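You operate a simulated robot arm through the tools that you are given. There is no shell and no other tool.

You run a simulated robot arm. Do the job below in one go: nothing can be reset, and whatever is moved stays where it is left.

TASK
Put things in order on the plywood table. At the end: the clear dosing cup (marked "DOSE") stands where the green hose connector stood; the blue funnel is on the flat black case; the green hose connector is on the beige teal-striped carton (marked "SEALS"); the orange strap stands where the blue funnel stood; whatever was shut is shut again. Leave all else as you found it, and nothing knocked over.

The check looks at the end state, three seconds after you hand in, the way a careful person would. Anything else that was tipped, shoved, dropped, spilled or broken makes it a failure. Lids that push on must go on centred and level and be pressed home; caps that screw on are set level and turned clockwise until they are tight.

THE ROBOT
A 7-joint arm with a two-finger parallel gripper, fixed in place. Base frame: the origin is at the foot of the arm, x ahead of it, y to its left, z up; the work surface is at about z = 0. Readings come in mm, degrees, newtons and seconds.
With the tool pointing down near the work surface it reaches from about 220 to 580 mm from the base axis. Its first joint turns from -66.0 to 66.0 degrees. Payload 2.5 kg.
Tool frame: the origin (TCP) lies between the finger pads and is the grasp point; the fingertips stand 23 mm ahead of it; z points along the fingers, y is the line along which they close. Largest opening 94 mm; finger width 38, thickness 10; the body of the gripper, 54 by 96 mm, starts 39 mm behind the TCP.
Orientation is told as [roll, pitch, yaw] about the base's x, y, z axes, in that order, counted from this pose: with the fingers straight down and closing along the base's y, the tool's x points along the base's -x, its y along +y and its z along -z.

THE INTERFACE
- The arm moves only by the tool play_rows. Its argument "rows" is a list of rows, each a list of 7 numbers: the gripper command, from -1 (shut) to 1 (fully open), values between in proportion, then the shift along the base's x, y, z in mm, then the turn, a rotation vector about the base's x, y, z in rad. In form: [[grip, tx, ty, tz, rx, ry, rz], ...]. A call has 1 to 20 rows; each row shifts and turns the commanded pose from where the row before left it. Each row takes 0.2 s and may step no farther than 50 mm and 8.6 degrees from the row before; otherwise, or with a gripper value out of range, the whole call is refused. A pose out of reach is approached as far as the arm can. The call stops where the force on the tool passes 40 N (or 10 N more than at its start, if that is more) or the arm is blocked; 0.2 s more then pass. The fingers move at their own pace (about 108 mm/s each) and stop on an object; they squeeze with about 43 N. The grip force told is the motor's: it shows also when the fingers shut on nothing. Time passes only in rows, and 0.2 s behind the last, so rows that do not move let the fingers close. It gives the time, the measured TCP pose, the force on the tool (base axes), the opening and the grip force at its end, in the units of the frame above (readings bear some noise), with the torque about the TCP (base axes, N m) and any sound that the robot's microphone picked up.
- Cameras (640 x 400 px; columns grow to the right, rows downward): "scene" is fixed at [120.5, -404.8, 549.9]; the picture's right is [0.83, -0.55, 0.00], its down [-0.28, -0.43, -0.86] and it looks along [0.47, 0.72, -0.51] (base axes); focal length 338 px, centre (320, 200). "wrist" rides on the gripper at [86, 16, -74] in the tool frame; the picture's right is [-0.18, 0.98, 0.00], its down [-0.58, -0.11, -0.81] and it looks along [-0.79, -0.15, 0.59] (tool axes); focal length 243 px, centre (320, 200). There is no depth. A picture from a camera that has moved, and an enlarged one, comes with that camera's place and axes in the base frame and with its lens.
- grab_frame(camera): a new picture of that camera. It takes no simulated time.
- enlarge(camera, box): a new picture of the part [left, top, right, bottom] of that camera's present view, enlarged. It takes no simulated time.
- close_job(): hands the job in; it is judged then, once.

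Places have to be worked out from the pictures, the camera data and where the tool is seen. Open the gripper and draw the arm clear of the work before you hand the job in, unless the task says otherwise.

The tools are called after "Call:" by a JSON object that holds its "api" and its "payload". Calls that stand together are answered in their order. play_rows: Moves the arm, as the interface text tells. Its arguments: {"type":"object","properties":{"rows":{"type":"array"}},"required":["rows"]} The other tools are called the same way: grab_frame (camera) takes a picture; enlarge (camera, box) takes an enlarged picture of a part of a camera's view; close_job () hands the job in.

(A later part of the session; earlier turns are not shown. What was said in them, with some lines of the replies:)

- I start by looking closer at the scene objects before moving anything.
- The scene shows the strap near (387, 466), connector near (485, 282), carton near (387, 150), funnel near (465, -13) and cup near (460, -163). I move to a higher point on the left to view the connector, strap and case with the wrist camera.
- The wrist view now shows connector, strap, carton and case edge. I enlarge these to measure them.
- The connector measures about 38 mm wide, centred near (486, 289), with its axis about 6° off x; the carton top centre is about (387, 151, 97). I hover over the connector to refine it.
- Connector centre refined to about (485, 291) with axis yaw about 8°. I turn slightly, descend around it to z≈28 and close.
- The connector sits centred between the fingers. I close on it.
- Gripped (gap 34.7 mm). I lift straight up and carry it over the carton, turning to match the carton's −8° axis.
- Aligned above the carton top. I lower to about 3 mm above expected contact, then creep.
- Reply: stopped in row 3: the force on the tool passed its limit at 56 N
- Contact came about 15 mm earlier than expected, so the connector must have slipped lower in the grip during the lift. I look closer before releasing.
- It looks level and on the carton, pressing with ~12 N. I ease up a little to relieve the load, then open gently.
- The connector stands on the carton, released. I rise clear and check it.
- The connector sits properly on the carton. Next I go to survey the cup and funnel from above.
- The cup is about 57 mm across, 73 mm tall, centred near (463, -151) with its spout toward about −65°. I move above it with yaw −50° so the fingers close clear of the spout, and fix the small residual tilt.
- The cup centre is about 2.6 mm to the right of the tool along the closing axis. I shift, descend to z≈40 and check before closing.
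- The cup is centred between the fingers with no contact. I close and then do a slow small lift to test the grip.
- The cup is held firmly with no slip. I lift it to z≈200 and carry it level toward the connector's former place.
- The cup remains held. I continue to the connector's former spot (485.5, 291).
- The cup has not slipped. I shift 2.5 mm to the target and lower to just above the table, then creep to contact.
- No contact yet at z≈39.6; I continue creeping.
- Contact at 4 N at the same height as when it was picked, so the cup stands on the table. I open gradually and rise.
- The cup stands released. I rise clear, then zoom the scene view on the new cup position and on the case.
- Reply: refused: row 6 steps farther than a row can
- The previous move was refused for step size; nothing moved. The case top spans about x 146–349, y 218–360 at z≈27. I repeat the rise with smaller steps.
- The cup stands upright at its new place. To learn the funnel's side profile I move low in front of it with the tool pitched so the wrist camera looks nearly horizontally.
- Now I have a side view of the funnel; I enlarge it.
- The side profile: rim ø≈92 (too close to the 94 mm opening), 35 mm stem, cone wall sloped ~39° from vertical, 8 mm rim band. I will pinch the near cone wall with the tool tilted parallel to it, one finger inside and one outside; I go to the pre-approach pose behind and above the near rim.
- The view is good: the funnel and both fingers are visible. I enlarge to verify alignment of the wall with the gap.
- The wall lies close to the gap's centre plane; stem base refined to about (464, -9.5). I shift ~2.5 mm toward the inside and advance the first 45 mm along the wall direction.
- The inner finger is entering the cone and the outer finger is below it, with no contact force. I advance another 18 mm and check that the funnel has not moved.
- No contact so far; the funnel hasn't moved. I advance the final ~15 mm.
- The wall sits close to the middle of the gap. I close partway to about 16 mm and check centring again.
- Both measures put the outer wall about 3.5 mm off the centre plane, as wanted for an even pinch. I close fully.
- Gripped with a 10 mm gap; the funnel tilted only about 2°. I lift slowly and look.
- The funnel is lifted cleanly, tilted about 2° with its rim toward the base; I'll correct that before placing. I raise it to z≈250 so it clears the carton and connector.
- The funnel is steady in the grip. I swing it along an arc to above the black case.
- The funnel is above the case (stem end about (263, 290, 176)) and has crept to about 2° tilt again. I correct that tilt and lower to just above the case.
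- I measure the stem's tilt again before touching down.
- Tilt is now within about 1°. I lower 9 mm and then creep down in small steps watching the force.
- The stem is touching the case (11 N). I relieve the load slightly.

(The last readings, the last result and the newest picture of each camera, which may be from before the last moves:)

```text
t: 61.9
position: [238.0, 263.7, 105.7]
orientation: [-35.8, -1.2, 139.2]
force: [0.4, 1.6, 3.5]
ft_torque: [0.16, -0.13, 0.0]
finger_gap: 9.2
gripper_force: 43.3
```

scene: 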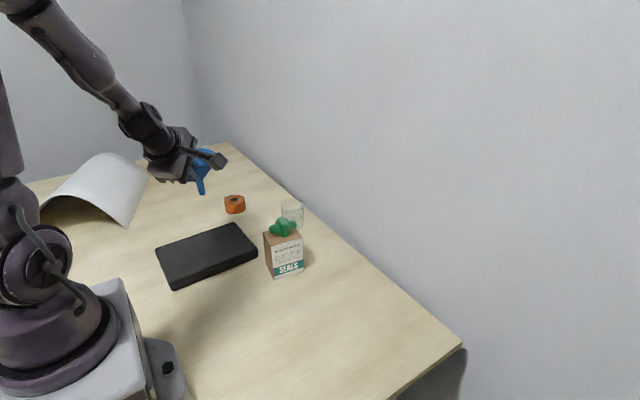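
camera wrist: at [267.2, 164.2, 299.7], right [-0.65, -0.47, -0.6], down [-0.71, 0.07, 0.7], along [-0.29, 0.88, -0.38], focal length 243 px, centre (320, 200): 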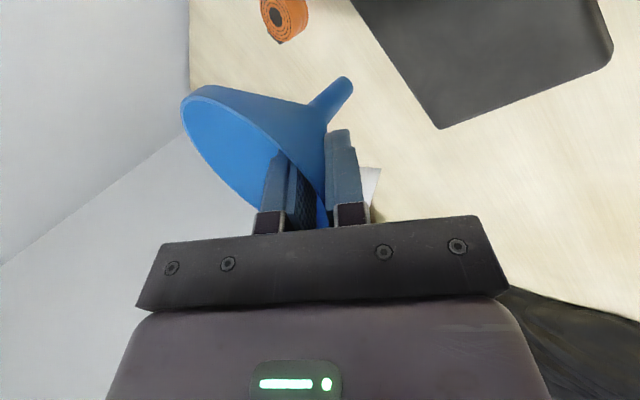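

Call:
{"api": "enlarge", "payload": {"camera": "wrist", "box": [300, 60, 390, 130]}}

Call:
{"api": "enlarge", "payload": {"camera": "scene", "box": [195, 215, 235, 250]}}

```text
5.71 times, centred on (345, 95) of wrist
camera zoom: at [268.2, 164.7, 155.9], right [-0.67, -0.48, -0.57], down [-0.68, 0.08, 0.73], along [-0.3, 0.88, -0.38], focal length 1386 px, centre (177, 800)
```

zoom: 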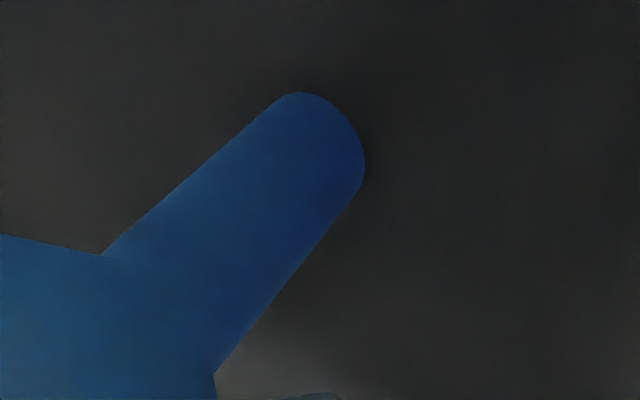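

```text
11.43 times, centred on (215, 232) of scene
camera zoom: at [120.5, -404.8, 549.9], right [0.83, -0.55, 0.0], down [-0.28, -0.43, -0.86], along [0.47, 0.72, -0.51], focal length 3863 px, centre (1520, -171)
```

zoom: 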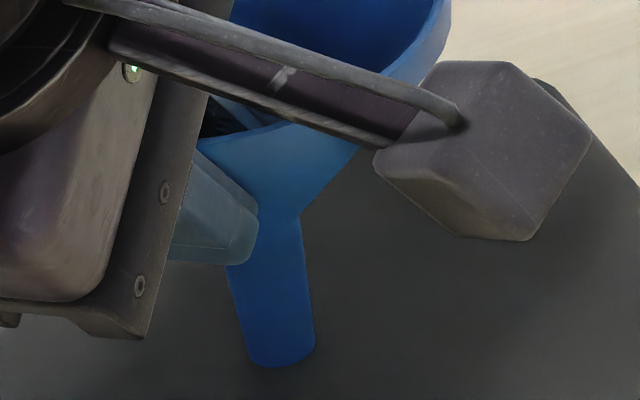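

Tilt is about 1°, acceptable for the stem's flat end. I open slowly.

Call:
{"api": "play_rows", "payload": {"rows": [[-0.82, 0, 0, 0, 0, 0, 0], [-0.79, 0, 0, 0, 0, 0, 0], [-0.77, 0, 0, 0, 0, 0, 0], [-0.75, 0, 0, 0, 0, 0, 0], [-0.72, 0, 0, 0, 0, 0, 0], [-0.68, 0, 0, 0, 0, 0, 0], [-0.6, 0, 0, 0, 0, 0, 0], [-0.6, 0, 0, 0, 0, 0, 0]]}}

Call:
{"api": "enlarge", "payload": {"camera": "scene", "box": [185, 195, 265, 255]}}

Call:
{"api": "enlarge", "payload": {"camera": "wrist", "box": [170, 40, 390, 240]}}

```text
t: 63.7
position: [239.0, 263.2, 106.4]
orientation: [-35.9, -1.1, 139.2]
force: [-0.3, -0.3, -0.3]
ft_torque: [0.03, -0.01, 0.01]
finger_gap: 18.8
gripper_force: 0.1
```

```text
6.67 times, centred on (225, 225) of scene
camera zoom: at [120.5, -404.8, 549.9], right [0.83, -0.55, 0.0], down [-0.28, -0.43, -0.86], along [0.47, 0.72, -0.51], focal length 2253 px, centre (953, 33)
```

zoom: 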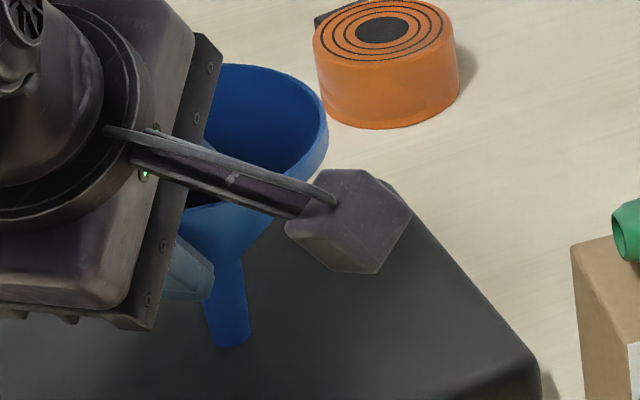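

```text
2.00 times, centred on (280, 140) of wrist
camera zoom: at [268.2, 164.5, 155.9], right [-0.67, -0.48, -0.57], down [-0.68, 0.08, 0.73], along [-0.3, 0.88, -0.38], focal length 485 px, centre (400, 320)
```

zoom: 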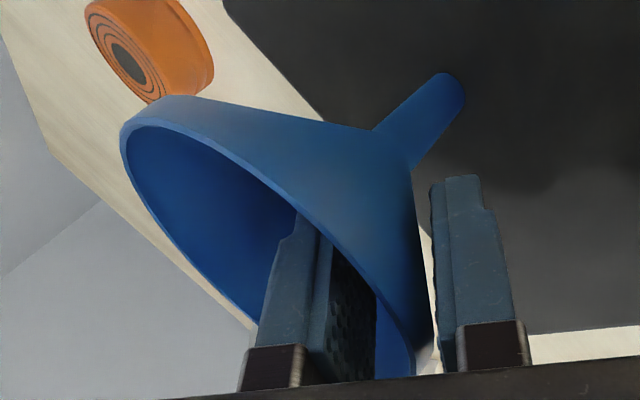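

The funnel stands on its own on the case. I open wider and retreat along the wall direction.

Call:
{"api": "play_rows", "payload": {"rows": [[-0.4, 0, 0, 0, 0, 0, 0], [-0.1, 0, 0, 0, 0, 0, 0], [-0.1, 0, 0, 0, 0, 0, 0], [-0.1, -2.1, -2.4, 3.9, 0, 0, 0], [-0.1, -3.3, -3.8, 6.2, 0, 0, 0], [-0.1, -4.2, -4.8, 7.7, 0, 0, 0], [-0.1, -4.2, -4.8, 7.7, 0, 0, 0], [-0.1, -4.2, -4.8, 7.7, 0, 0, 0], [-0.1, -4.2, -4.8, 7.7, 0, 0, 0], [-0.1, -4.2, -4.8, 9, 0, 0, 0], [-0.1, -4.2, -4.8, 12, 0, 0, 0], [-0.1, 0, 0, 0, 0, 0, 0]]}}

Call:
{"api": "enlarge", "payload": {"camera": "scene", "box": [150, 180, 270, 290]}}

Call:
{"api": "grab_frame", "payload": {"camera": "wrist"}}

```text
t: 66.3
position: [218.5, 238.3, 168.3]
orientation: [-35.8, -1.0, 139.2]
force: [0.1, -1.0, -0.4]
ft_torque: [0.01, -0.03, 0.0]
finger_gap: 42.5
gripper_force: 0.1
out of reach, approached as far as the arm can: row 10, 11
```

```text
3.64 times, centred on (210, 235) of scene
camera zoom: at [120.5, -404.8, 549.9], right [0.83, -0.55, 0.0], down [-0.28, -0.43, -0.86], along [0.47, 0.72, -0.51], focal length 1229 px, centre (720, 73)
```

zoom: 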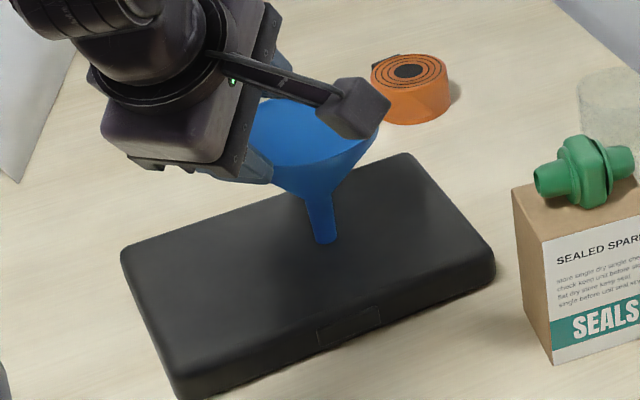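

```text
taken
camera wrist: at [248.8, 139.9, 218.6], right [-0.67, -0.48, -0.57], down [-0.68, 0.08, 0.73], along [-0.3, 0.88, -0.38], focal length 243 px, centre (320, 200)
```

wrist: 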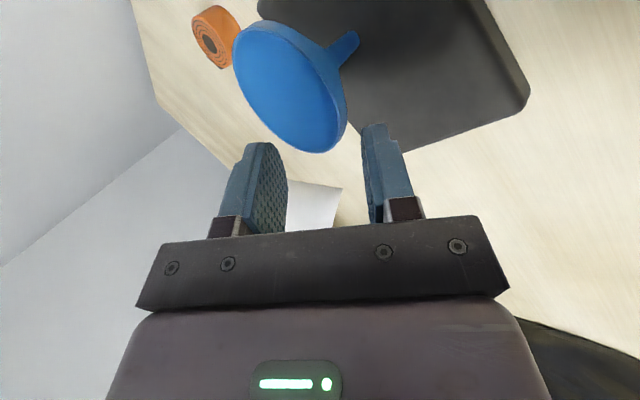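

The funnel stands upright on the case and the gripper is clear. I rise, level the tool, turn to yaw 90° and go to a viewing pose short of the strap.

Call:
{"api": "play_rows", "payload": {"rows": [[-0.1, 0, 0, 20, 0, 0, 0], [0, 0, 0, 20, 0, 0, 0], [0.5, 0, 0, 20, 0, 0, 0], [1, 0, 0, 10, -0.0969, 0.079, 0], [1, 0, 0, 0, -0.0969, 0.079, 0], [1, 0, 0, 0, -0.0969, 0.079, 0], [1, 0, 0, 0, -0.0969, 0.079, 0], [1, 0, 0, 0, -0.0969, 0.079, 0], [1, 0, 0, 0, 0, 0, 0]]}}

Call:
{"api": "enlarge", "payload": {"camera": "scene", "box": [150, 180, 270, 290]}}

```text
t: 68.3
position: [219.2, 239.2, 227.7]
orientation: [-3.9, 0.2, 138.8]
force: [-0.5, 0.5, 0.1]
ft_torque: [0.03, -0.02, 0.0]
finger_gap: 94.0
gripper_force: 0.0
out of reach, approached as far as the arm can: row 4
```

```text
3.64 times, centred on (210, 235) of scene
camera zoom: at [120.5, -404.8, 549.9], right [0.83, -0.55, 0.0], down [-0.28, -0.43, -0.86], along [0.47, 0.72, -0.51], focal length 1229 px, centre (720, 73)
```

zoom: 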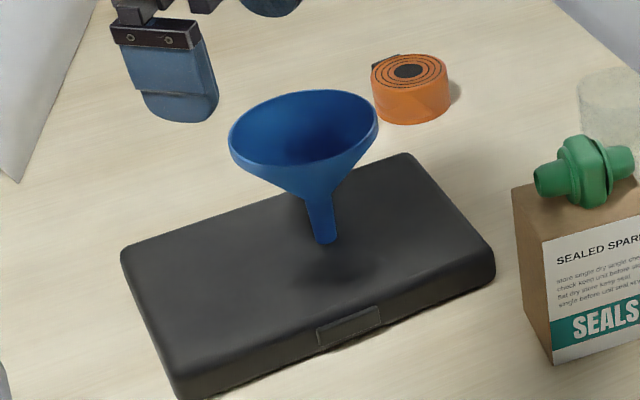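

The funnel stands upright by itself. I finish leveling, turn to yaw 90° and move to view the strap.

Call:
{"api": "play_rows", "payload": {"rows": [[1, 0, 0, 0, -0.0489, 0.0475, 0], [1, 28, 27, 0, 0, 0, -0.142], [1, 28, 27, 0, 0, 0, -0.142], [1, 28, 27, 0, 0, 0, -0.142], [1, 28, 27, 0, 0, 0, -0.142], [1, 28, 27, -14, 0, 0, -0.142], [1, 28, 27, -14, 0, 0, -0.142], [1, 0, 0, 0, 0, 0, 0]]}}

Call:
{"api": "grab_frame", "payload": {"camera": "wrist"}}

Call:
{"api": "grab_frame", "payload": {"camera": "scene"}}

```text
t: 70.1
position: [388.0, 398.7, 200.7]
orientation: [0.0, -0.1, 89.9]
force: [-0.2, 0.4, -0.2]
ft_torque: [-0.01, -0.01, 0.0]
finger_gap: 94.1
gripper_force: 0.1
```

```text
taken
camera wrist: at [371.6, 313.4, 275.3], right [-0.98, 0.19, 0.0], down [0.11, 0.58, 0.81], along [0.15, 0.79, -0.59], focal length 243 px, centre (320, 200)
```

wrist: 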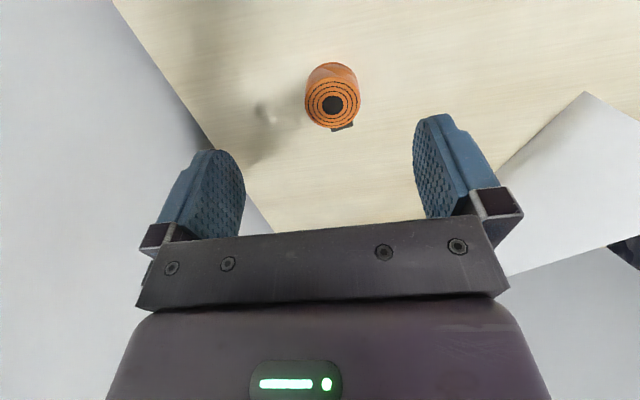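

```text
taken
```

scene: 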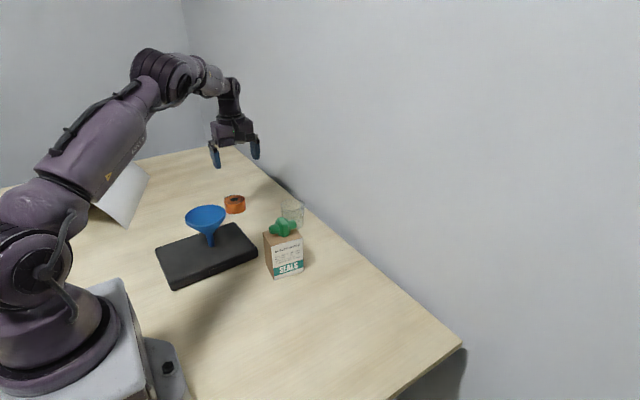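

Call:
{"api": "enlarge", "payload": {"camera": "wrist", "box": [280, 40, 390, 150]}}

```text
3.64 times, centred on (335, 95) of wrist
camera zoom: at [371.6, 313.4, 275.3], right [-0.98, 0.19, 0.0], down [0.11, 0.58, 0.81], along [0.15, 0.79, -0.59], focal length 882 px, centre (266, 582)
```

zoom: 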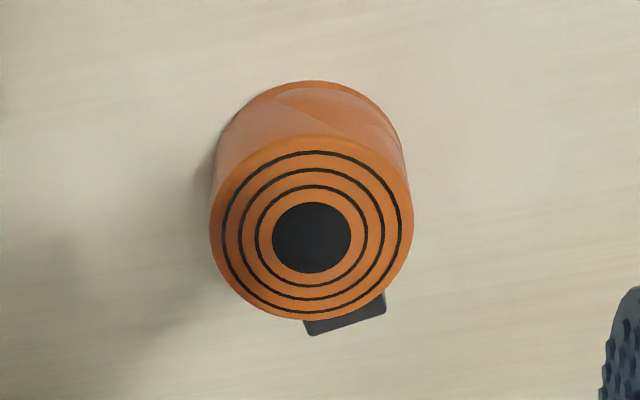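

Strap measured: ø≈62, height 31, centred at (386, 468), buckle on its +y side. I tilt the tool 18° outward about the closing axis to extend reach and hover above it.

Call:
{"api": "play_rows", "payload": {"rows": [[1, 0, 0, 0, 0.105, 0, 0], [1, -0.5, 17, -20, 0.105, 0, 0], [1, -0.5, 17, -20, 0.104, 0, 0], [1, -0.5, 17, -20, 0, 0, 0], [1, -0.5, 17, -20, 0, 0, 0], [1, 0, 0, 0, 0, 0, 0]]}}

Call:
{"api": "grab_frame", "payload": {"camera": "wrist"}}

Call:
{"api": "enlarge", "payload": {"camera": "scene", "box": [170, 130, 290, 230]}}

```text
t: 71.5
position: [386.5, 468.8, 120.0]
orientation: [-0.1, -18.1, 89.9]
force: [1.3, 0.3, -0.7]
ft_torque: [-0.02, 0.02, -0.03]
finger_gap: 93.5
gripper_force: 0.1
```

```text
taken
camera wrist: at [370.3, 363.7, 163.9], right [-0.98, 0.18, 0.06], down [0.11, 0.3, 0.95], along [0.15, 0.94, -0.32], focal length 243 px, centre (320, 200)
```

wrist: 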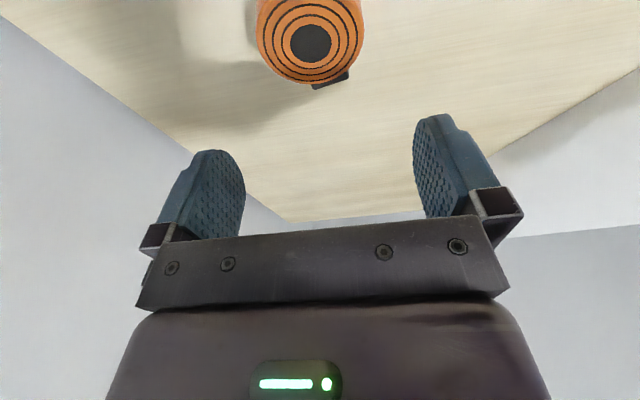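

```text
4.00 times, centred on (230, 180) of scene
camera zoom: at [120.5, -404.8, 549.9], right [0.83, -0.55, 0.0], down [-0.28, -0.43, -0.86], along [0.47, 0.72, -0.51], focal length 1352 px, centre (680, 280)
```

zoom: 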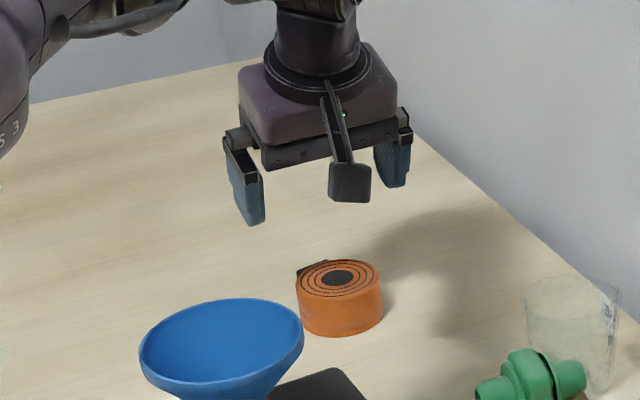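

Reached. I descend around the strap to z≈28.

Call:
{"api": "play_rows", "payload": {"rows": [[1, -0.4, 0, -20, 0, 0, 0], [1, 0, 0, -20, 0, 0, 0], [1, 0, -0.5, -20, 0, 0, 0], [1, 0, 0, -15, 0, 0, 0], [1, 0, 0, -10, 0, 0, 0], [1, 0, 0, -6, 0, 0, 0], [1, 0, 0, 0, 0, 0, 0]]}}

Call:
{"api": "grab_frame", "payload": {"camera": "wrist"}}

Call:
{"api": "enlarge", "payload": {"camera": "scene", "box": [180, 150, 300, 250]}}

```text
t: 73.1
position: [384.8, 467.6, 29.2]
orientation: [0.1, -18.0, 89.9]
force: [0.3, -0.4, -0.2]
ft_torque: [-0.02, -0.02, 0.04]
finger_gap: 94.2
gripper_force: 0.1
```

```text
taken
camera wrist: at [369.0, 363.9, 72.9], right [-0.98, 0.18, 0.06], down [0.11, 0.3, 0.95], along [0.15, 0.94, -0.32], focal length 243 px, centre (320, 200)
```

wrist: 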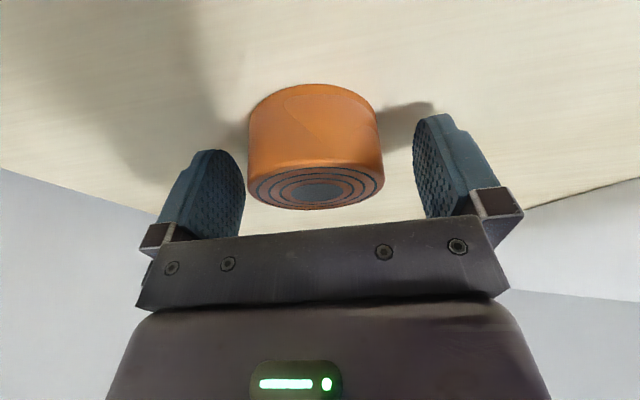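

```text
4.00 times, centred on (240, 200) of scene
camera zoom: at [120.5, -404.8, 549.9], right [0.83, -0.55, 0.0], down [-0.28, -0.43, -0.86], along [0.47, 0.72, -0.51], focal length 1352 px, centre (640, 200)
```

zoom: 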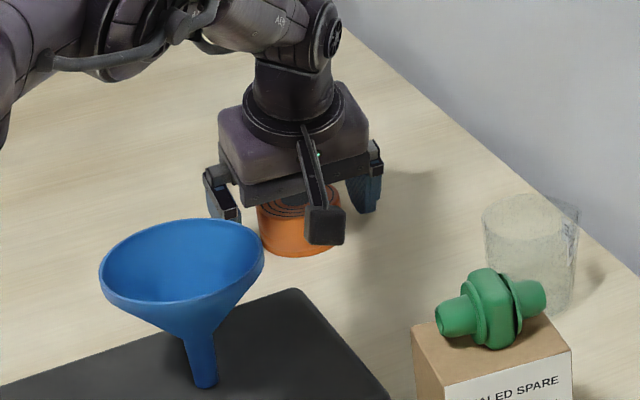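

The strap is centred between the fingers. I close and do a slow test lift.

Call:
{"api": "play_rows", "payload": {"rows": [[-1, 0, 0, 0, 0, 0, 0], [-1, 0, 0, 0, 0, 0, 0], [-1, 0, 0, 0, 0, 0, 0], [-1, 0, 0, 0, 0, 0, 0]]}}

Call:
{"api": "grab_frame", "payload": {"camera": "wrist"}}

```text
t: 74.1
position: [384.9, 468.0, 29.8]
orientation: [0.0, -18.1, 89.8]
force: [-0.5, -0.1, 0.2]
ft_torque: [-0.02, -0.03, 0.01]
finger_gap: 60.0
gripper_force: 42.8
```

```text
taken
camera wrist: at [369.0, 363.9, 73.0], right [-0.98, 0.18, 0.06], down [0.11, 0.3, 0.95], along [0.15, 0.94, -0.32], focal length 243 px, centre (320, 200)
```

wrist: 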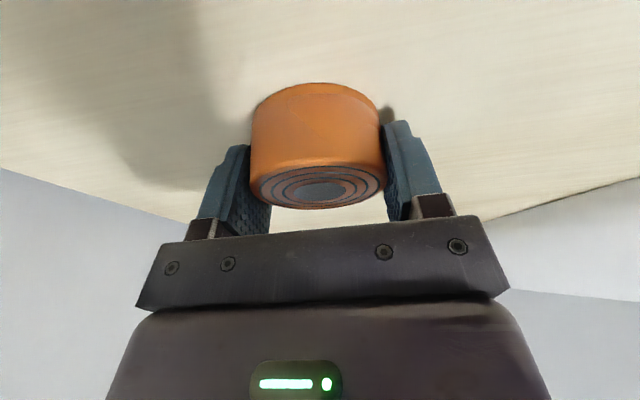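

Call:
{"api": "play_rows", "payload": {"rows": [[-1, 0, 0, 2, 0, 0, 0], [-1, 0, 0, 3, 0, 0, 0], [-1, 0, 0, 4, 0, 0, 0], [-1, 0, 0, 5, 0, 0, 0], [-1, 0, 0, 6, 0, 0, 0], [-1, 0, 0, 6, 0, 0, 0], [-1, 0, 0, 4, 0, 0, 0], [-1, 0, 0, 0, 0, 0, 0]]}}

Call:
{"api": "grab_frame", "payload": {"camera": "wrist"}}

Call:
{"api": "enlarge", "payload": {"camera": "scene", "box": [180, 150, 300, 250]}}

```text
t: 75.9
position: [384.0, 467.1, 57.5]
orientation: [0.0, -18.1, 89.9]
force: [0.4, 0.0, -1.2]
ft_torque: [-0.04, -0.01, 0.02]
finger_gap: 59.9
gripper_force: 42.7
```

```text
taken
camera wrist: at [368.2, 363.8, 102.9], right [-0.98, 0.18, 0.06], down [0.11, 0.3, 0.95], along [0.15, 0.94, -0.32], focal length 243 px, centre (320, 200)
```

wrist: 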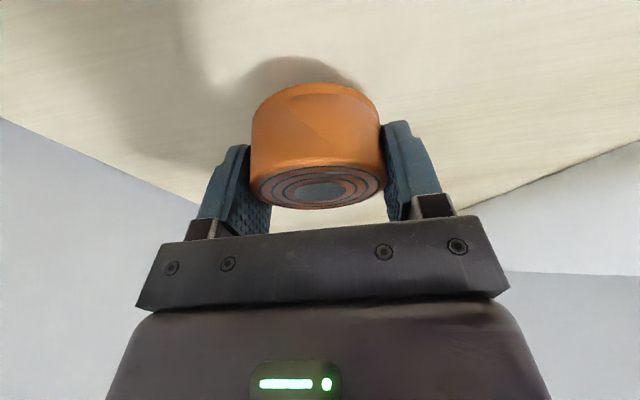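

```text
4.00 times, centred on (240, 200) of scene
camera zoom: at [120.5, -404.8, 549.9], right [0.83, -0.55, 0.0], down [-0.28, -0.43, -0.86], along [0.47, 0.72, -0.51], focal length 1352 px, centre (640, 200)
```

zoom: 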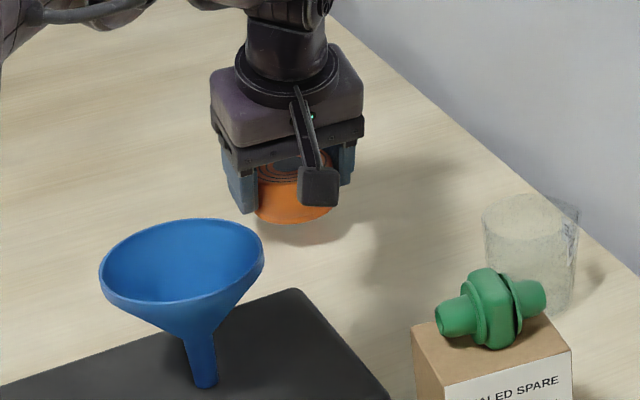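

The strap is held level with no slip. I lift to z≈200.

Call:
{"api": "play_rows", "payload": {"rows": [[-1, 0, 0, 8, 0, 0, 0], [-1, 0, 0, 14, 0, 0, 0], [-1, 0, 0, 18, 0, 0, 0], [-1, 0, 0, 20, 0, 0, 0], [-1, 0, 0, 20, 0, 0, 0], [-1, 0, 0, 20, 0, 0, 0], [-1, 0, 0, 18, 0, 0, 0], [-1, 0, 0, 14, 0, 0, 0], [-1, 0, 0, 10, 0, 0, 0], [-1, 0, 0, 0, 0, 0, 0]]}}

Call:
{"api": "grab_frame", "payload": {"camera": "wrist"}}

```text
t: 78.1
position: [384.0, 469.3, 200.9]
orientation: [0.0, -18.1, 90.0]
force: [-0.1, -0.6, -1.0]
ft_torque: [-0.02, -0.02, -0.02]
finger_gap: 59.8
gripper_force: 42.4
```

```text
taken
camera wrist: at [368.6, 364.3, 245.9], right [-0.98, 0.18, 0.06], down [0.11, 0.3, 0.95], along [0.15, 0.94, -0.32], focal length 243 px, centre (320, 200)
```

wrist: 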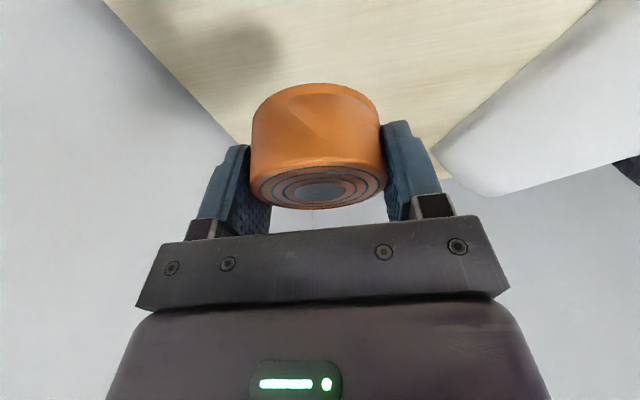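

Still firmly held. I swing it along an arc to above the funnel's former place.

Call:
{"api": "play_rows", "payload": {"rows": [[-1, 16.1, -23, 0, 0, 0, -0.0452], [-1, 14.6, -23.6, 0, 0, 0, -0.0452], [-1, 13.4, -23.9, 0, 0, 0, -0.0452], [-1, 12.1, -24.3, 0, 0, 0, -0.0452], [-1, 10.8, -24.6, 0, 0, 0, -0.0452], [-1, 9.5, -24.7, 0, 0, 0, -0.0452], [-1, 8.1, -25, 0, 0, 0, -0.0452], [-1, 6.9, -25, 0, 0, 0, -0.0452], [-1, 5.5, -25, 0, 0, 0, -0.0452], [-1, 4.4, -24.8, 0, 0, 0, -0.0452], [-1, 3.1, -24.8, 0, 0, 0, -0.0452], [-1, 1.7, -24.7, 0, 0, 0, -0.0452], [-1, 0.7, -24.4, 0, 0, 0, -0.0452], [-1, -0.6, -24, 0, 0, 0, -0.0452], [-1, -1.7, -23.7, 0, 0, 0, -0.0452], [-1, -2.9, -23.3, 0, 0, 0, -0.0452], [-1, -4, -22.9, 0, 0, 0, -0.0452], [-1, -4.9, -22.2, 0, 0, 0, -0.0452], [-1, -6.1, -21.8, 0, 0, 0, -0.0452], [-1, -7, -21.1, 0, 0, 0, -0.0452]]}}

Call:
{"api": "grab_frame", "payload": {"camera": "wrist"}}

Call:
{"api": "grab_frame", "payload": {"camera": "scene"}}

```text
t: 82.3
position: [463.2, -9.5, 200.0]
orientation: [0.0, -18.1, 38.2]
force: [0.0, -1.6, -0.2]
ft_torque: [-0.03, 0.0, 0.01]
finger_gap: 59.8
gripper_force: 42.9
```

```text
taken
camera wrist: at [370.4, -61.3, 245.0], right [-0.47, 0.88, 0.06], down [0.3, 0.1, 0.95], along [0.83, 0.46, -0.32], focal length 243 px, centre (320, 200)
```

wrist: 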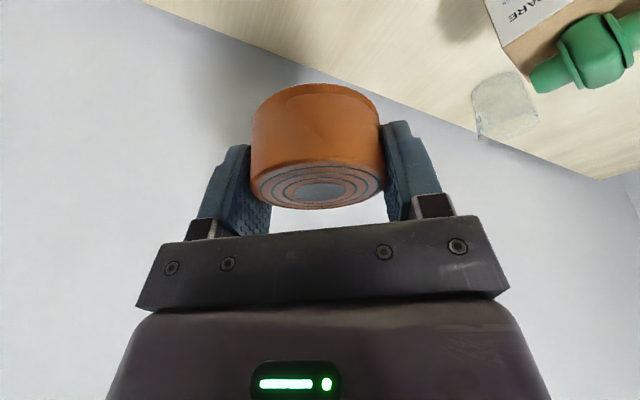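

```text
taken
```

scene: 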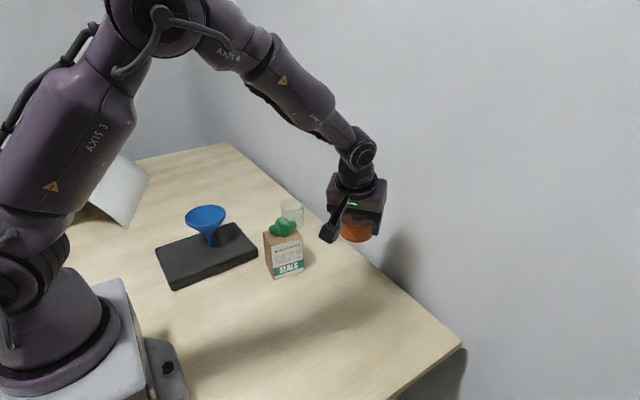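

The strap is level above the funnel's former spot. I lower it to about 10 mm above the table.

Call:
{"api": "play_rows", "payload": {"rows": [[-1, 0, 0, -10, 0, 0, 0], [-1, 0, 0, -18, 0, 0, 0], [-1, 0, 0, -22, 0, 0, 0], [-1, 0, 0, -25, 0, 0, 0], [-1, 0, 0, -25, 0, 0, 0], [-1, 0, 0, -22, 0, 0, 0], [-1, 0, 0, -18, 0, 0, 0], [-1, 0, 0, -12, 0, 0, 0], [-1, 0, 0, -7, 0, 0, 0], [-1, 0, 0, -4, 0, 0, 0], [-1, 0, 0, 0, 0, 0, 0]]}}

Call:
{"api": "grab_frame", "payload": {"camera": "wrist"}}

Call:
{"api": "enlarge", "payload": {"camera": "scene", "box": [300, 200, 420, 310]}}

```text
t: 84.7
position: [464.2, -7.7, 36.4]
orientation: [-0.2, -18.1, 38.2]
force: [-0.3, -0.2, -1.3]
ft_torque: [-0.02, -0.02, 0.0]
finger_gap: 59.8
gripper_force: 43.0
```

```text
taken
camera wrist: at [371.3, -59.8, 81.6], right [-0.47, 0.88, 0.06], down [0.3, 0.1, 0.95], along [0.83, 0.46, -0.32], focal length 243 px, centre (320, 200)
```

wrist: 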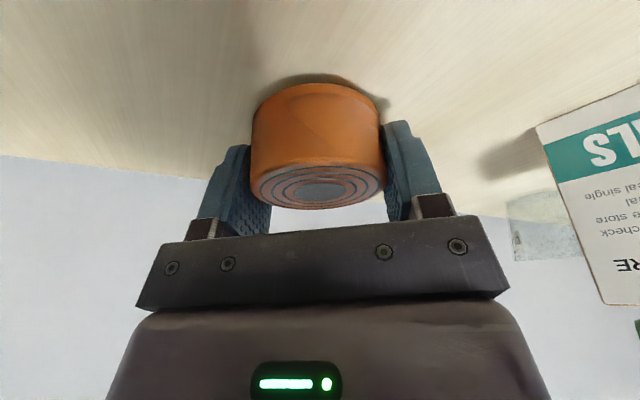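

```text
3.64 times, centred on (360, 255) of scene
camera zoom: at [120.5, -404.8, 549.9], right [0.83, -0.55, 0.0], down [-0.28, -0.43, -0.86], along [0.47, 0.72, -0.51], focal length 1229 px, centre (174, 0)
```

zoom: 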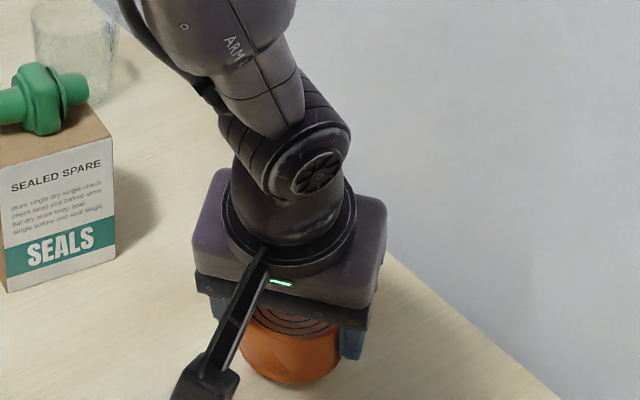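

Height 36.4, expected contact near 29.5. I correct y by −1.5 mm and creep down.

Call:
{"api": "play_rows", "payload": {"rows": [[-1, 0, -1.5, -2.5, 0, 0, 0], [-1, 0, 0, -1.5, 0, 0, 0], [-1, 0, 0, -1, 0, 0, 0], [-1, 0, 0, 0, 0, 0, 0]]}}

```text
t: 85.7
position: [464.4, -10.1, 32.6]
orientation: [0.1, -18.1, 38.1]
force: [0.2, 0.0, -1.4]
ft_torque: [0.03, 0.0, -0.02]
finger_gap: 59.8
gripper_force: 42.8
```

Call:
{"api": "play_rows", "payload": {"rows": [[-1, 0, 0, -1, 0, 0, 0], [-1, 0, 0, -0.7, 0, 0, 0], [-1, 0, 0, -0.5, 0, 0, 0], [-1, 0, 0, 0, 0, 0, 0]]}}

```text
t: 86.7
position: [464.1, -10.9, 30.2]
orientation: [0.0, -18.1, 38.2]
force: [0.3, 0.4, -0.8]
ft_torque: [-0.03, -0.01, 0.0]
finger_gap: 59.9
gripper_force: 43.3
```

Call:
{"api": "play_rows", "payload": {"rows": [[-1, 0, 0, -0.6, 0, 0, 0], [-1, 0, 0, -0.5, 0, 0, 0], [-1, 0, 0, 0, 0, 0, 0]]}}

```text
t: 87.5
position: [464.0, -10.5, 28.7]
orientation: [0.0, -18.1, 38.1]
force: [0.5, -0.1, -1.0]
ft_torque: [0.02, -0.04, 0.0]
finger_gap: 59.9
gripper_force: 43.7
```

Still no contact force; I continue creeping.

Call:
{"api": "play_rows", "payload": {"rows": [[-1, 0, 0, -0.5, 0, 0, 0], [-1, 0, 0, -0.5, 0, 0, 0], [-1, 0, 0, 0, 0, 0, 0]]}}

Call:
{"api": "enlarge", "payload": {"camera": "wrist", "box": [200, 60, 440, 220]}}

```text
t: 88.3
position: [464.5, -9.6, 29.1]
orientation: [0.0, -18.1, 38.0]
force: [-5.7, -1.5, 11.8]
ft_torque: [0.07, 0.25, 0.05]
finger_gap: 59.9
gripper_force: 42.6
```

```text
2.50 times, centred on (320, 140) of wrist
camera zoom: at [372.0, -60.8, 72.9], right [-0.47, 0.88, 0.06], down [0.3, 0.1, 0.95], along [0.83, 0.46, -0.32], focal length 606 px, centre (320, 350)
```

zoom: 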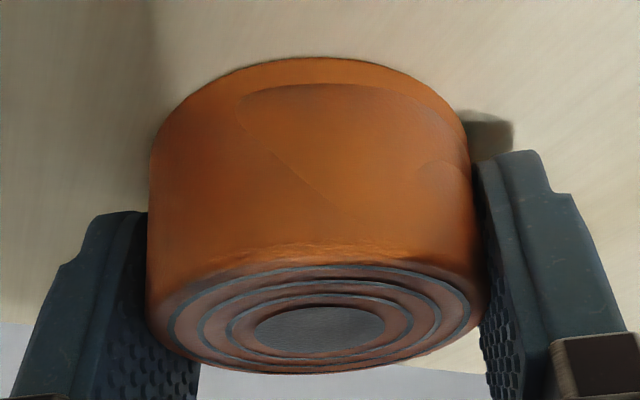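

Contact (12 N) with the strap flat on the table. I ease up slightly and then open.

Call:
{"api": "play_rows", "payload": {"rows": [[-1, 0, 0, 0.5, 0, 0, 0], [-1, 0, 0, 0, 0, 0, 0]]}}

```text
t: 88.9
position: [464.6, -9.5, 27.9]
orientation: [0.0, -18.2, 38.1]
force: [-0.3, -0.1, -1.6]
ft_torque: [-0.01, -0.02, -0.01]
finger_gap: 59.6
gripper_force: 42.7
```

The strap is within half a millimetre of the table. I open gradually.

Call:
{"api": "play_rows", "payload": {"rows": [[0.3, 0, 0, -0.2, 0, 0, 0], [0.34, 0, 0, 0, 0, 0, 0], [0.45, 0, 0, 0, 0, 0, 0], [0.7, 0, 0, 0, 0, 0, 0], [1, 0, 0, 0, 0, 0, 0], [1, 0, 0, 0, 0, 0, 0]]}}

Call:
{"api": "grab_frame", "payload": {"camera": "wrist"}}

```text
t: 90.3
position: [463.9, -9.9, 29.0]
orientation: [0.0, -18.0, 38.0]
force: [0.1, 0.0, -0.8]
ft_torque: [0.02, 0.03, 0.0]
finger_gap: 94.0
gripper_force: 0.1
```

```text
taken
camera wrist: at [372.1, -60.8, 73.3], right [-0.47, 0.88, 0.06], down [0.3, 0.1, 0.95], along [0.83, 0.46, -0.32], focal length 243 px, centre (320, 200)
```

wrist: 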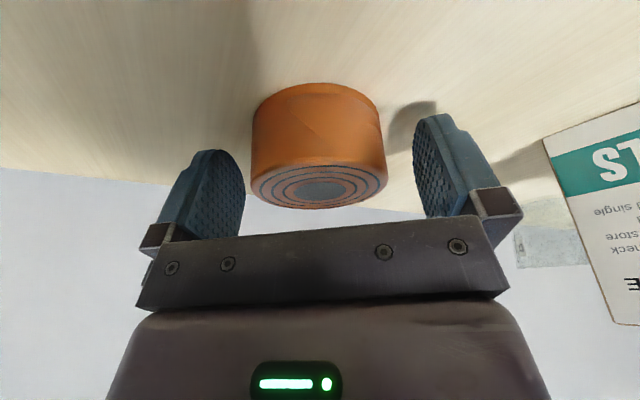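

The strap stands released. I rise straight up, level the tool, and pull back clear for a final inspection.

Call:
{"api": "play_rows", "payload": {"rows": [[1, 0, 0, 10, 0, 0, 0], [1, 0, 0, 25, 0, 0, 0], [1, 0, 0, 35, 0, 0, 0], [1, 0, 0, 40, 0, 0, 0], [1, 0, 0, 40, 0, 0, 0], [1, 0, 0, 30, -0.0645, 0.0825, 0], [1, -20, 0, 20, -0.0645, 0.0825, 0], [1, -30, -10, 10, -0.0645, 0.0825, 0], [1, -35, -20, 0, 0, 0, -0.1], [1, -35, -20, 0, 0, 0, -0.1], [1, -35, -20, 0, 0, 0, -0.1], [1, 0, 0, 0, 0, 0, 0]]}}

Call:
{"api": "grab_frame", "payload": {"camera": "scene"}}

Call:
{"api": "grab_frame", "payload": {"camera": "wrist"}}

```text
t: 92.9
position: [306.9, -79.4, 237.1]
orientation: [-0.1, -0.2, 21.0]
force: [-0.1, 0.4, -0.4]
ft_torque: [-0.01, -0.04, -0.04]
finger_gap: 93.9
gripper_force: 0.1
```

```text
taken
```

scene: 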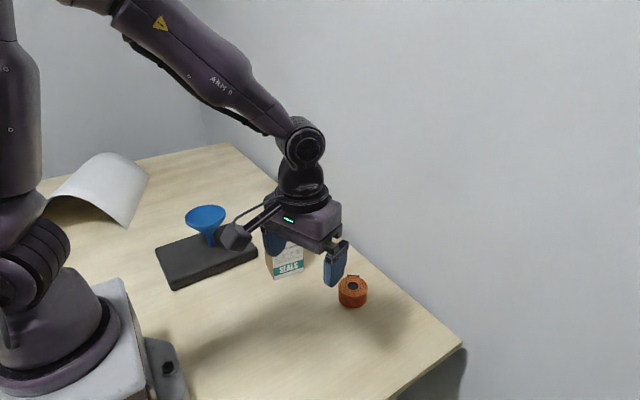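

```text
taken
camera wrist: at [220.4, -93.8, 311.8], right [-0.18, 0.98, 0.0], down [0.58, 0.1, 0.81], along [0.79, 0.14, -0.59], focal length 243 px, centre (320, 200)
```

wrist: 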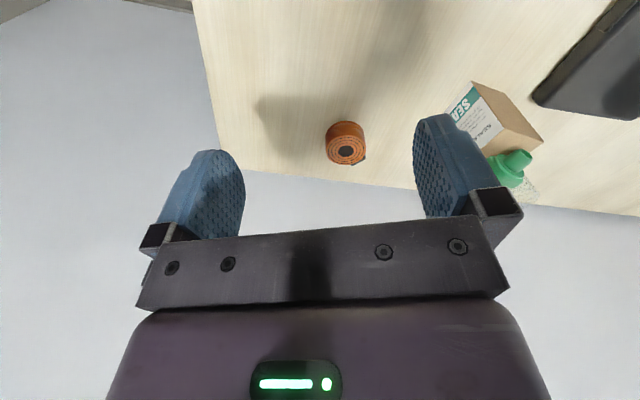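

I move the arm farther aside so the scene camera sees everything, then inspect.

Call:
{"api": "play_rows", "payload": {"rows": [[1, -10, -20, 25, 0, 0, 0], [1, -10, -20, 25, 0, 0, 0], [1, -10, -20, 25, 0, 0, 0], [1, 0, -25, 25, 0, 0, 0], [1, 0, -25, 20, 0, 0, 0], [1, 0, -25, 0, 0, 0, 0], [1, 0, 0, 0, 0, 0, 0]]}}

Call:
{"api": "grab_frame", "payload": {"camera": "scene"}}

Call:
{"api": "enlarge", "payload": {"camera": "scene", "box": [320, 240, 390, 310]}}

Call:
{"api": "enlarge", "payload": {"camera": "scene", "box": [150, 180, 320, 295]}}

```text
t: 94.5
position: [280.4, -216.5, 360.2]
orientation: [0.0, -0.1, 21.0]
force: [0.0, 0.0, -0.8]
ft_torque: [-0.02, 0.01, -0.01]
finger_gap: 93.9
gripper_force: 0.0
```

```text
taken
```

scene: 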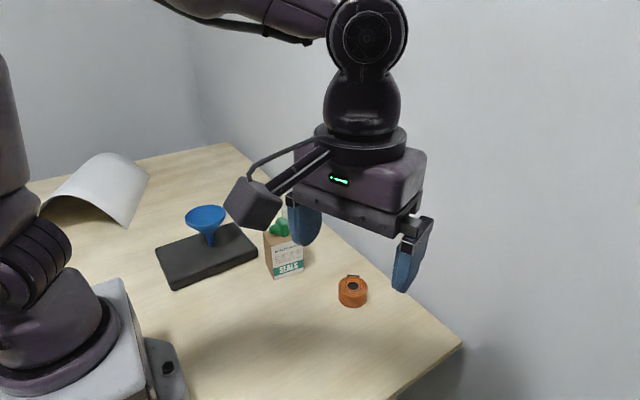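

```text
5.71 times, centred on (355, 275) of scene
camera zoom: at [120.5, -404.8, 549.9], right [0.83, -0.55, 0.0], down [-0.28, -0.43, -0.86], along [0.47, 0.72, -0.51], focal length 1932 px, centre (120, -229)
```

zoom: 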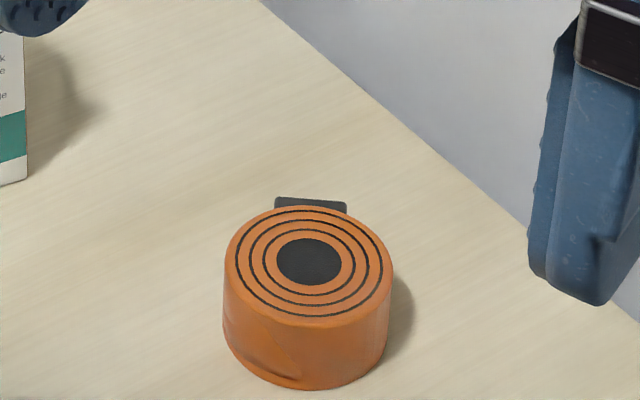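

```text
3.48 times, centred on (235, 238) of scene
camera zoom: at [120.5, -404.8, 549.9], right [0.83, -0.55, 0.0], down [-0.28, -0.43, -0.86], along [0.47, 0.72, -0.51], focal length 1176 px, centre (616, 70)
```

zoom: 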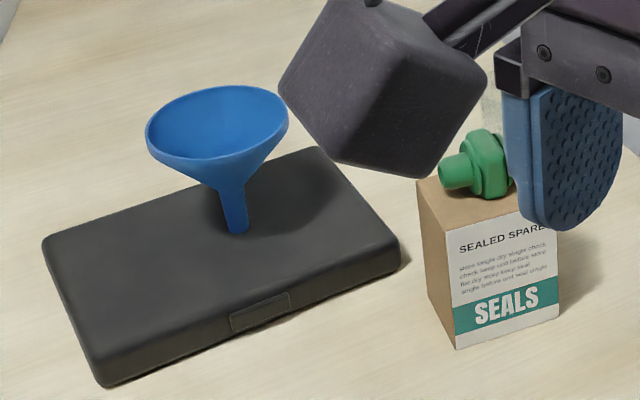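

The strap's base is within about 1 mm of where the funnel stem stood, and the funnel stands on the case. I move the arm high over the middle so the cup and connector can be seen too.

Call:
{"api": "play_rows", "payload": {"rows": [[1, 12, 30, 0, 0, 0, -0.03], [1, 12, 30, 5, 0, 0, -0.03], [1, 12, 30, 5, 0, 0, -0.03], [1, 12, 30, 5, 0, 0, -0.03], [1, 12, 30, 5, 0, 0, -0.03], [1, 12, 30, 5, 0, 0, -0.03], [1, 12, 30, 5, 0, 0, -0.03], [1, 12, 30, 5, 0, 0, -0.03], [1, 0, 0, 0, 0, 0, 0]]}}

Call:
{"api": "grab_frame", "payload": {"camera": "scene"}}

Call:
{"api": "enlarge", "payload": {"camera": "scene", "box": [150, 180, 320, 295]}}

Call:
{"api": "enlarge", "payload": {"camera": "scene", "box": [250, 190, 330, 250]}}

Call:
{"api": "grab_frame", "payload": {"camera": "wrist"}}

```text
t: 96.5
position: [376.1, 26.8, 393.1]
orientation: [-0.1, -0.1, 7.2]
force: [-0.3, 0.3, 0.3]
ft_torque: [0.0, 0.0, 0.02]
finger_gap: 93.8
gripper_force: 0.0
```

```text
taken
```

scene: 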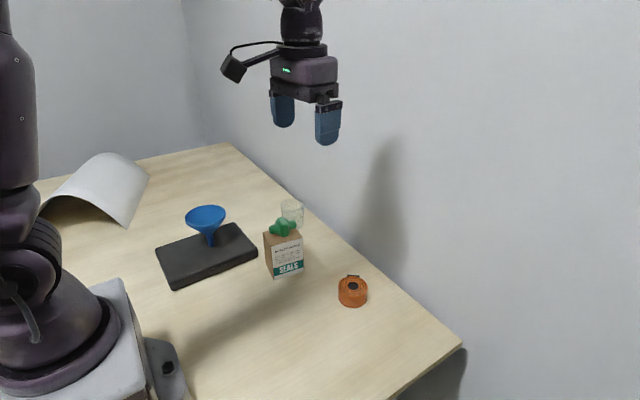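

```text
3.48 times, centred on (235, 238) of scene
camera zoom: at [120.5, -404.8, 549.9], right [0.83, -0.55, 0.0], down [-0.28, -0.43, -0.86], along [0.47, 0.72, -0.51], focal length 1176 px, centre (616, 70)
```

zoom: 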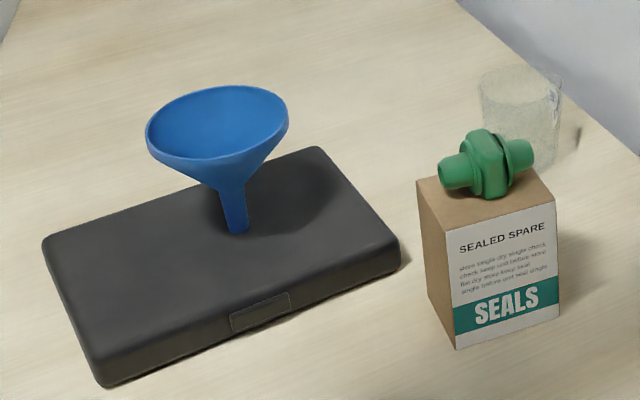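

```text
6.67 times, centred on (290, 220) of scene
camera zoom: at [120.5, -404.8, 549.9], right [0.83, -0.55, 0.0], down [-0.28, -0.43, -0.86], along [0.47, 0.72, -0.51], focal length 2253 px, centre (520, 67)
```

zoom: 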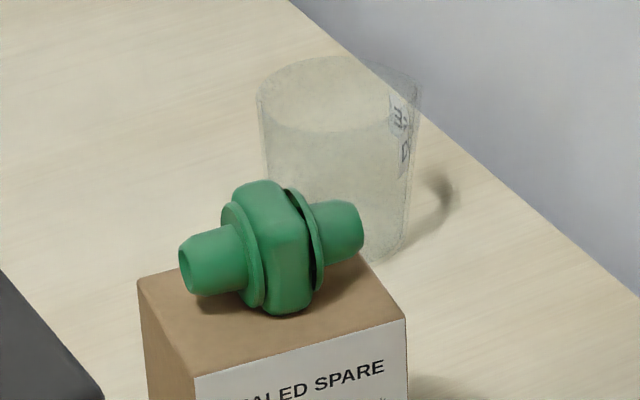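

```text
taken
camera wrist: at [288.1, 33.2, 467.5], right [0.06, 1.0, 0.0], down [0.59, -0.04, 0.81], along [0.81, -0.05, -0.59], focal length 243 px, centre (320, 200)
```

wrist: 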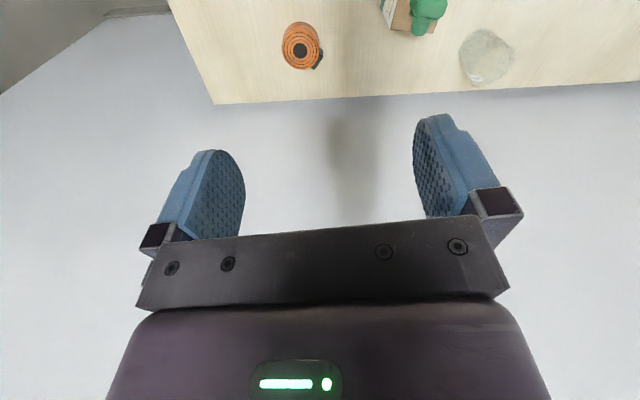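

Everything checks out in the pictures:
- The cup stands at the connector's former spot.
- The funnel is upright on the case.
- The connector is on the unmoved carton.
- The strap is where the funnel stood.

Nothing was opened, the gripper is open and the arm is clear, so I hand in.

Call:
{"api": "close_job", "payload": {}}

```text
The job is handed in.
```

The table is set as you asked, and I handed the job in. The last pictures before hand-in showed everything upright and in place:

- **Dosing cup:** it stands at about (485, 292) mm, within about 1 mm of where I measured the green hose connector.
- **Blue funnel:** it stands upright on its spout near the middle of the flat black case. I held it by its near wall and it tilted about 2° in the grip. I corrected that before setting it down.
- **Green hose connector:** it sits on the SEALS carton. It slipped about 15 mm lower in the grip during the lift, so it touched the carton earlier and harder than planned (56 N before the arm stopped). Before-and-after pictures show the carton did not move.
- **Orange strap:** it stands where the funnel's spout was, within about 1 mm by the pictures.

I opened nothing, so nothing needed shutting again. I did not touch the white sheet. The gripper is open and the arm is clear of the table.
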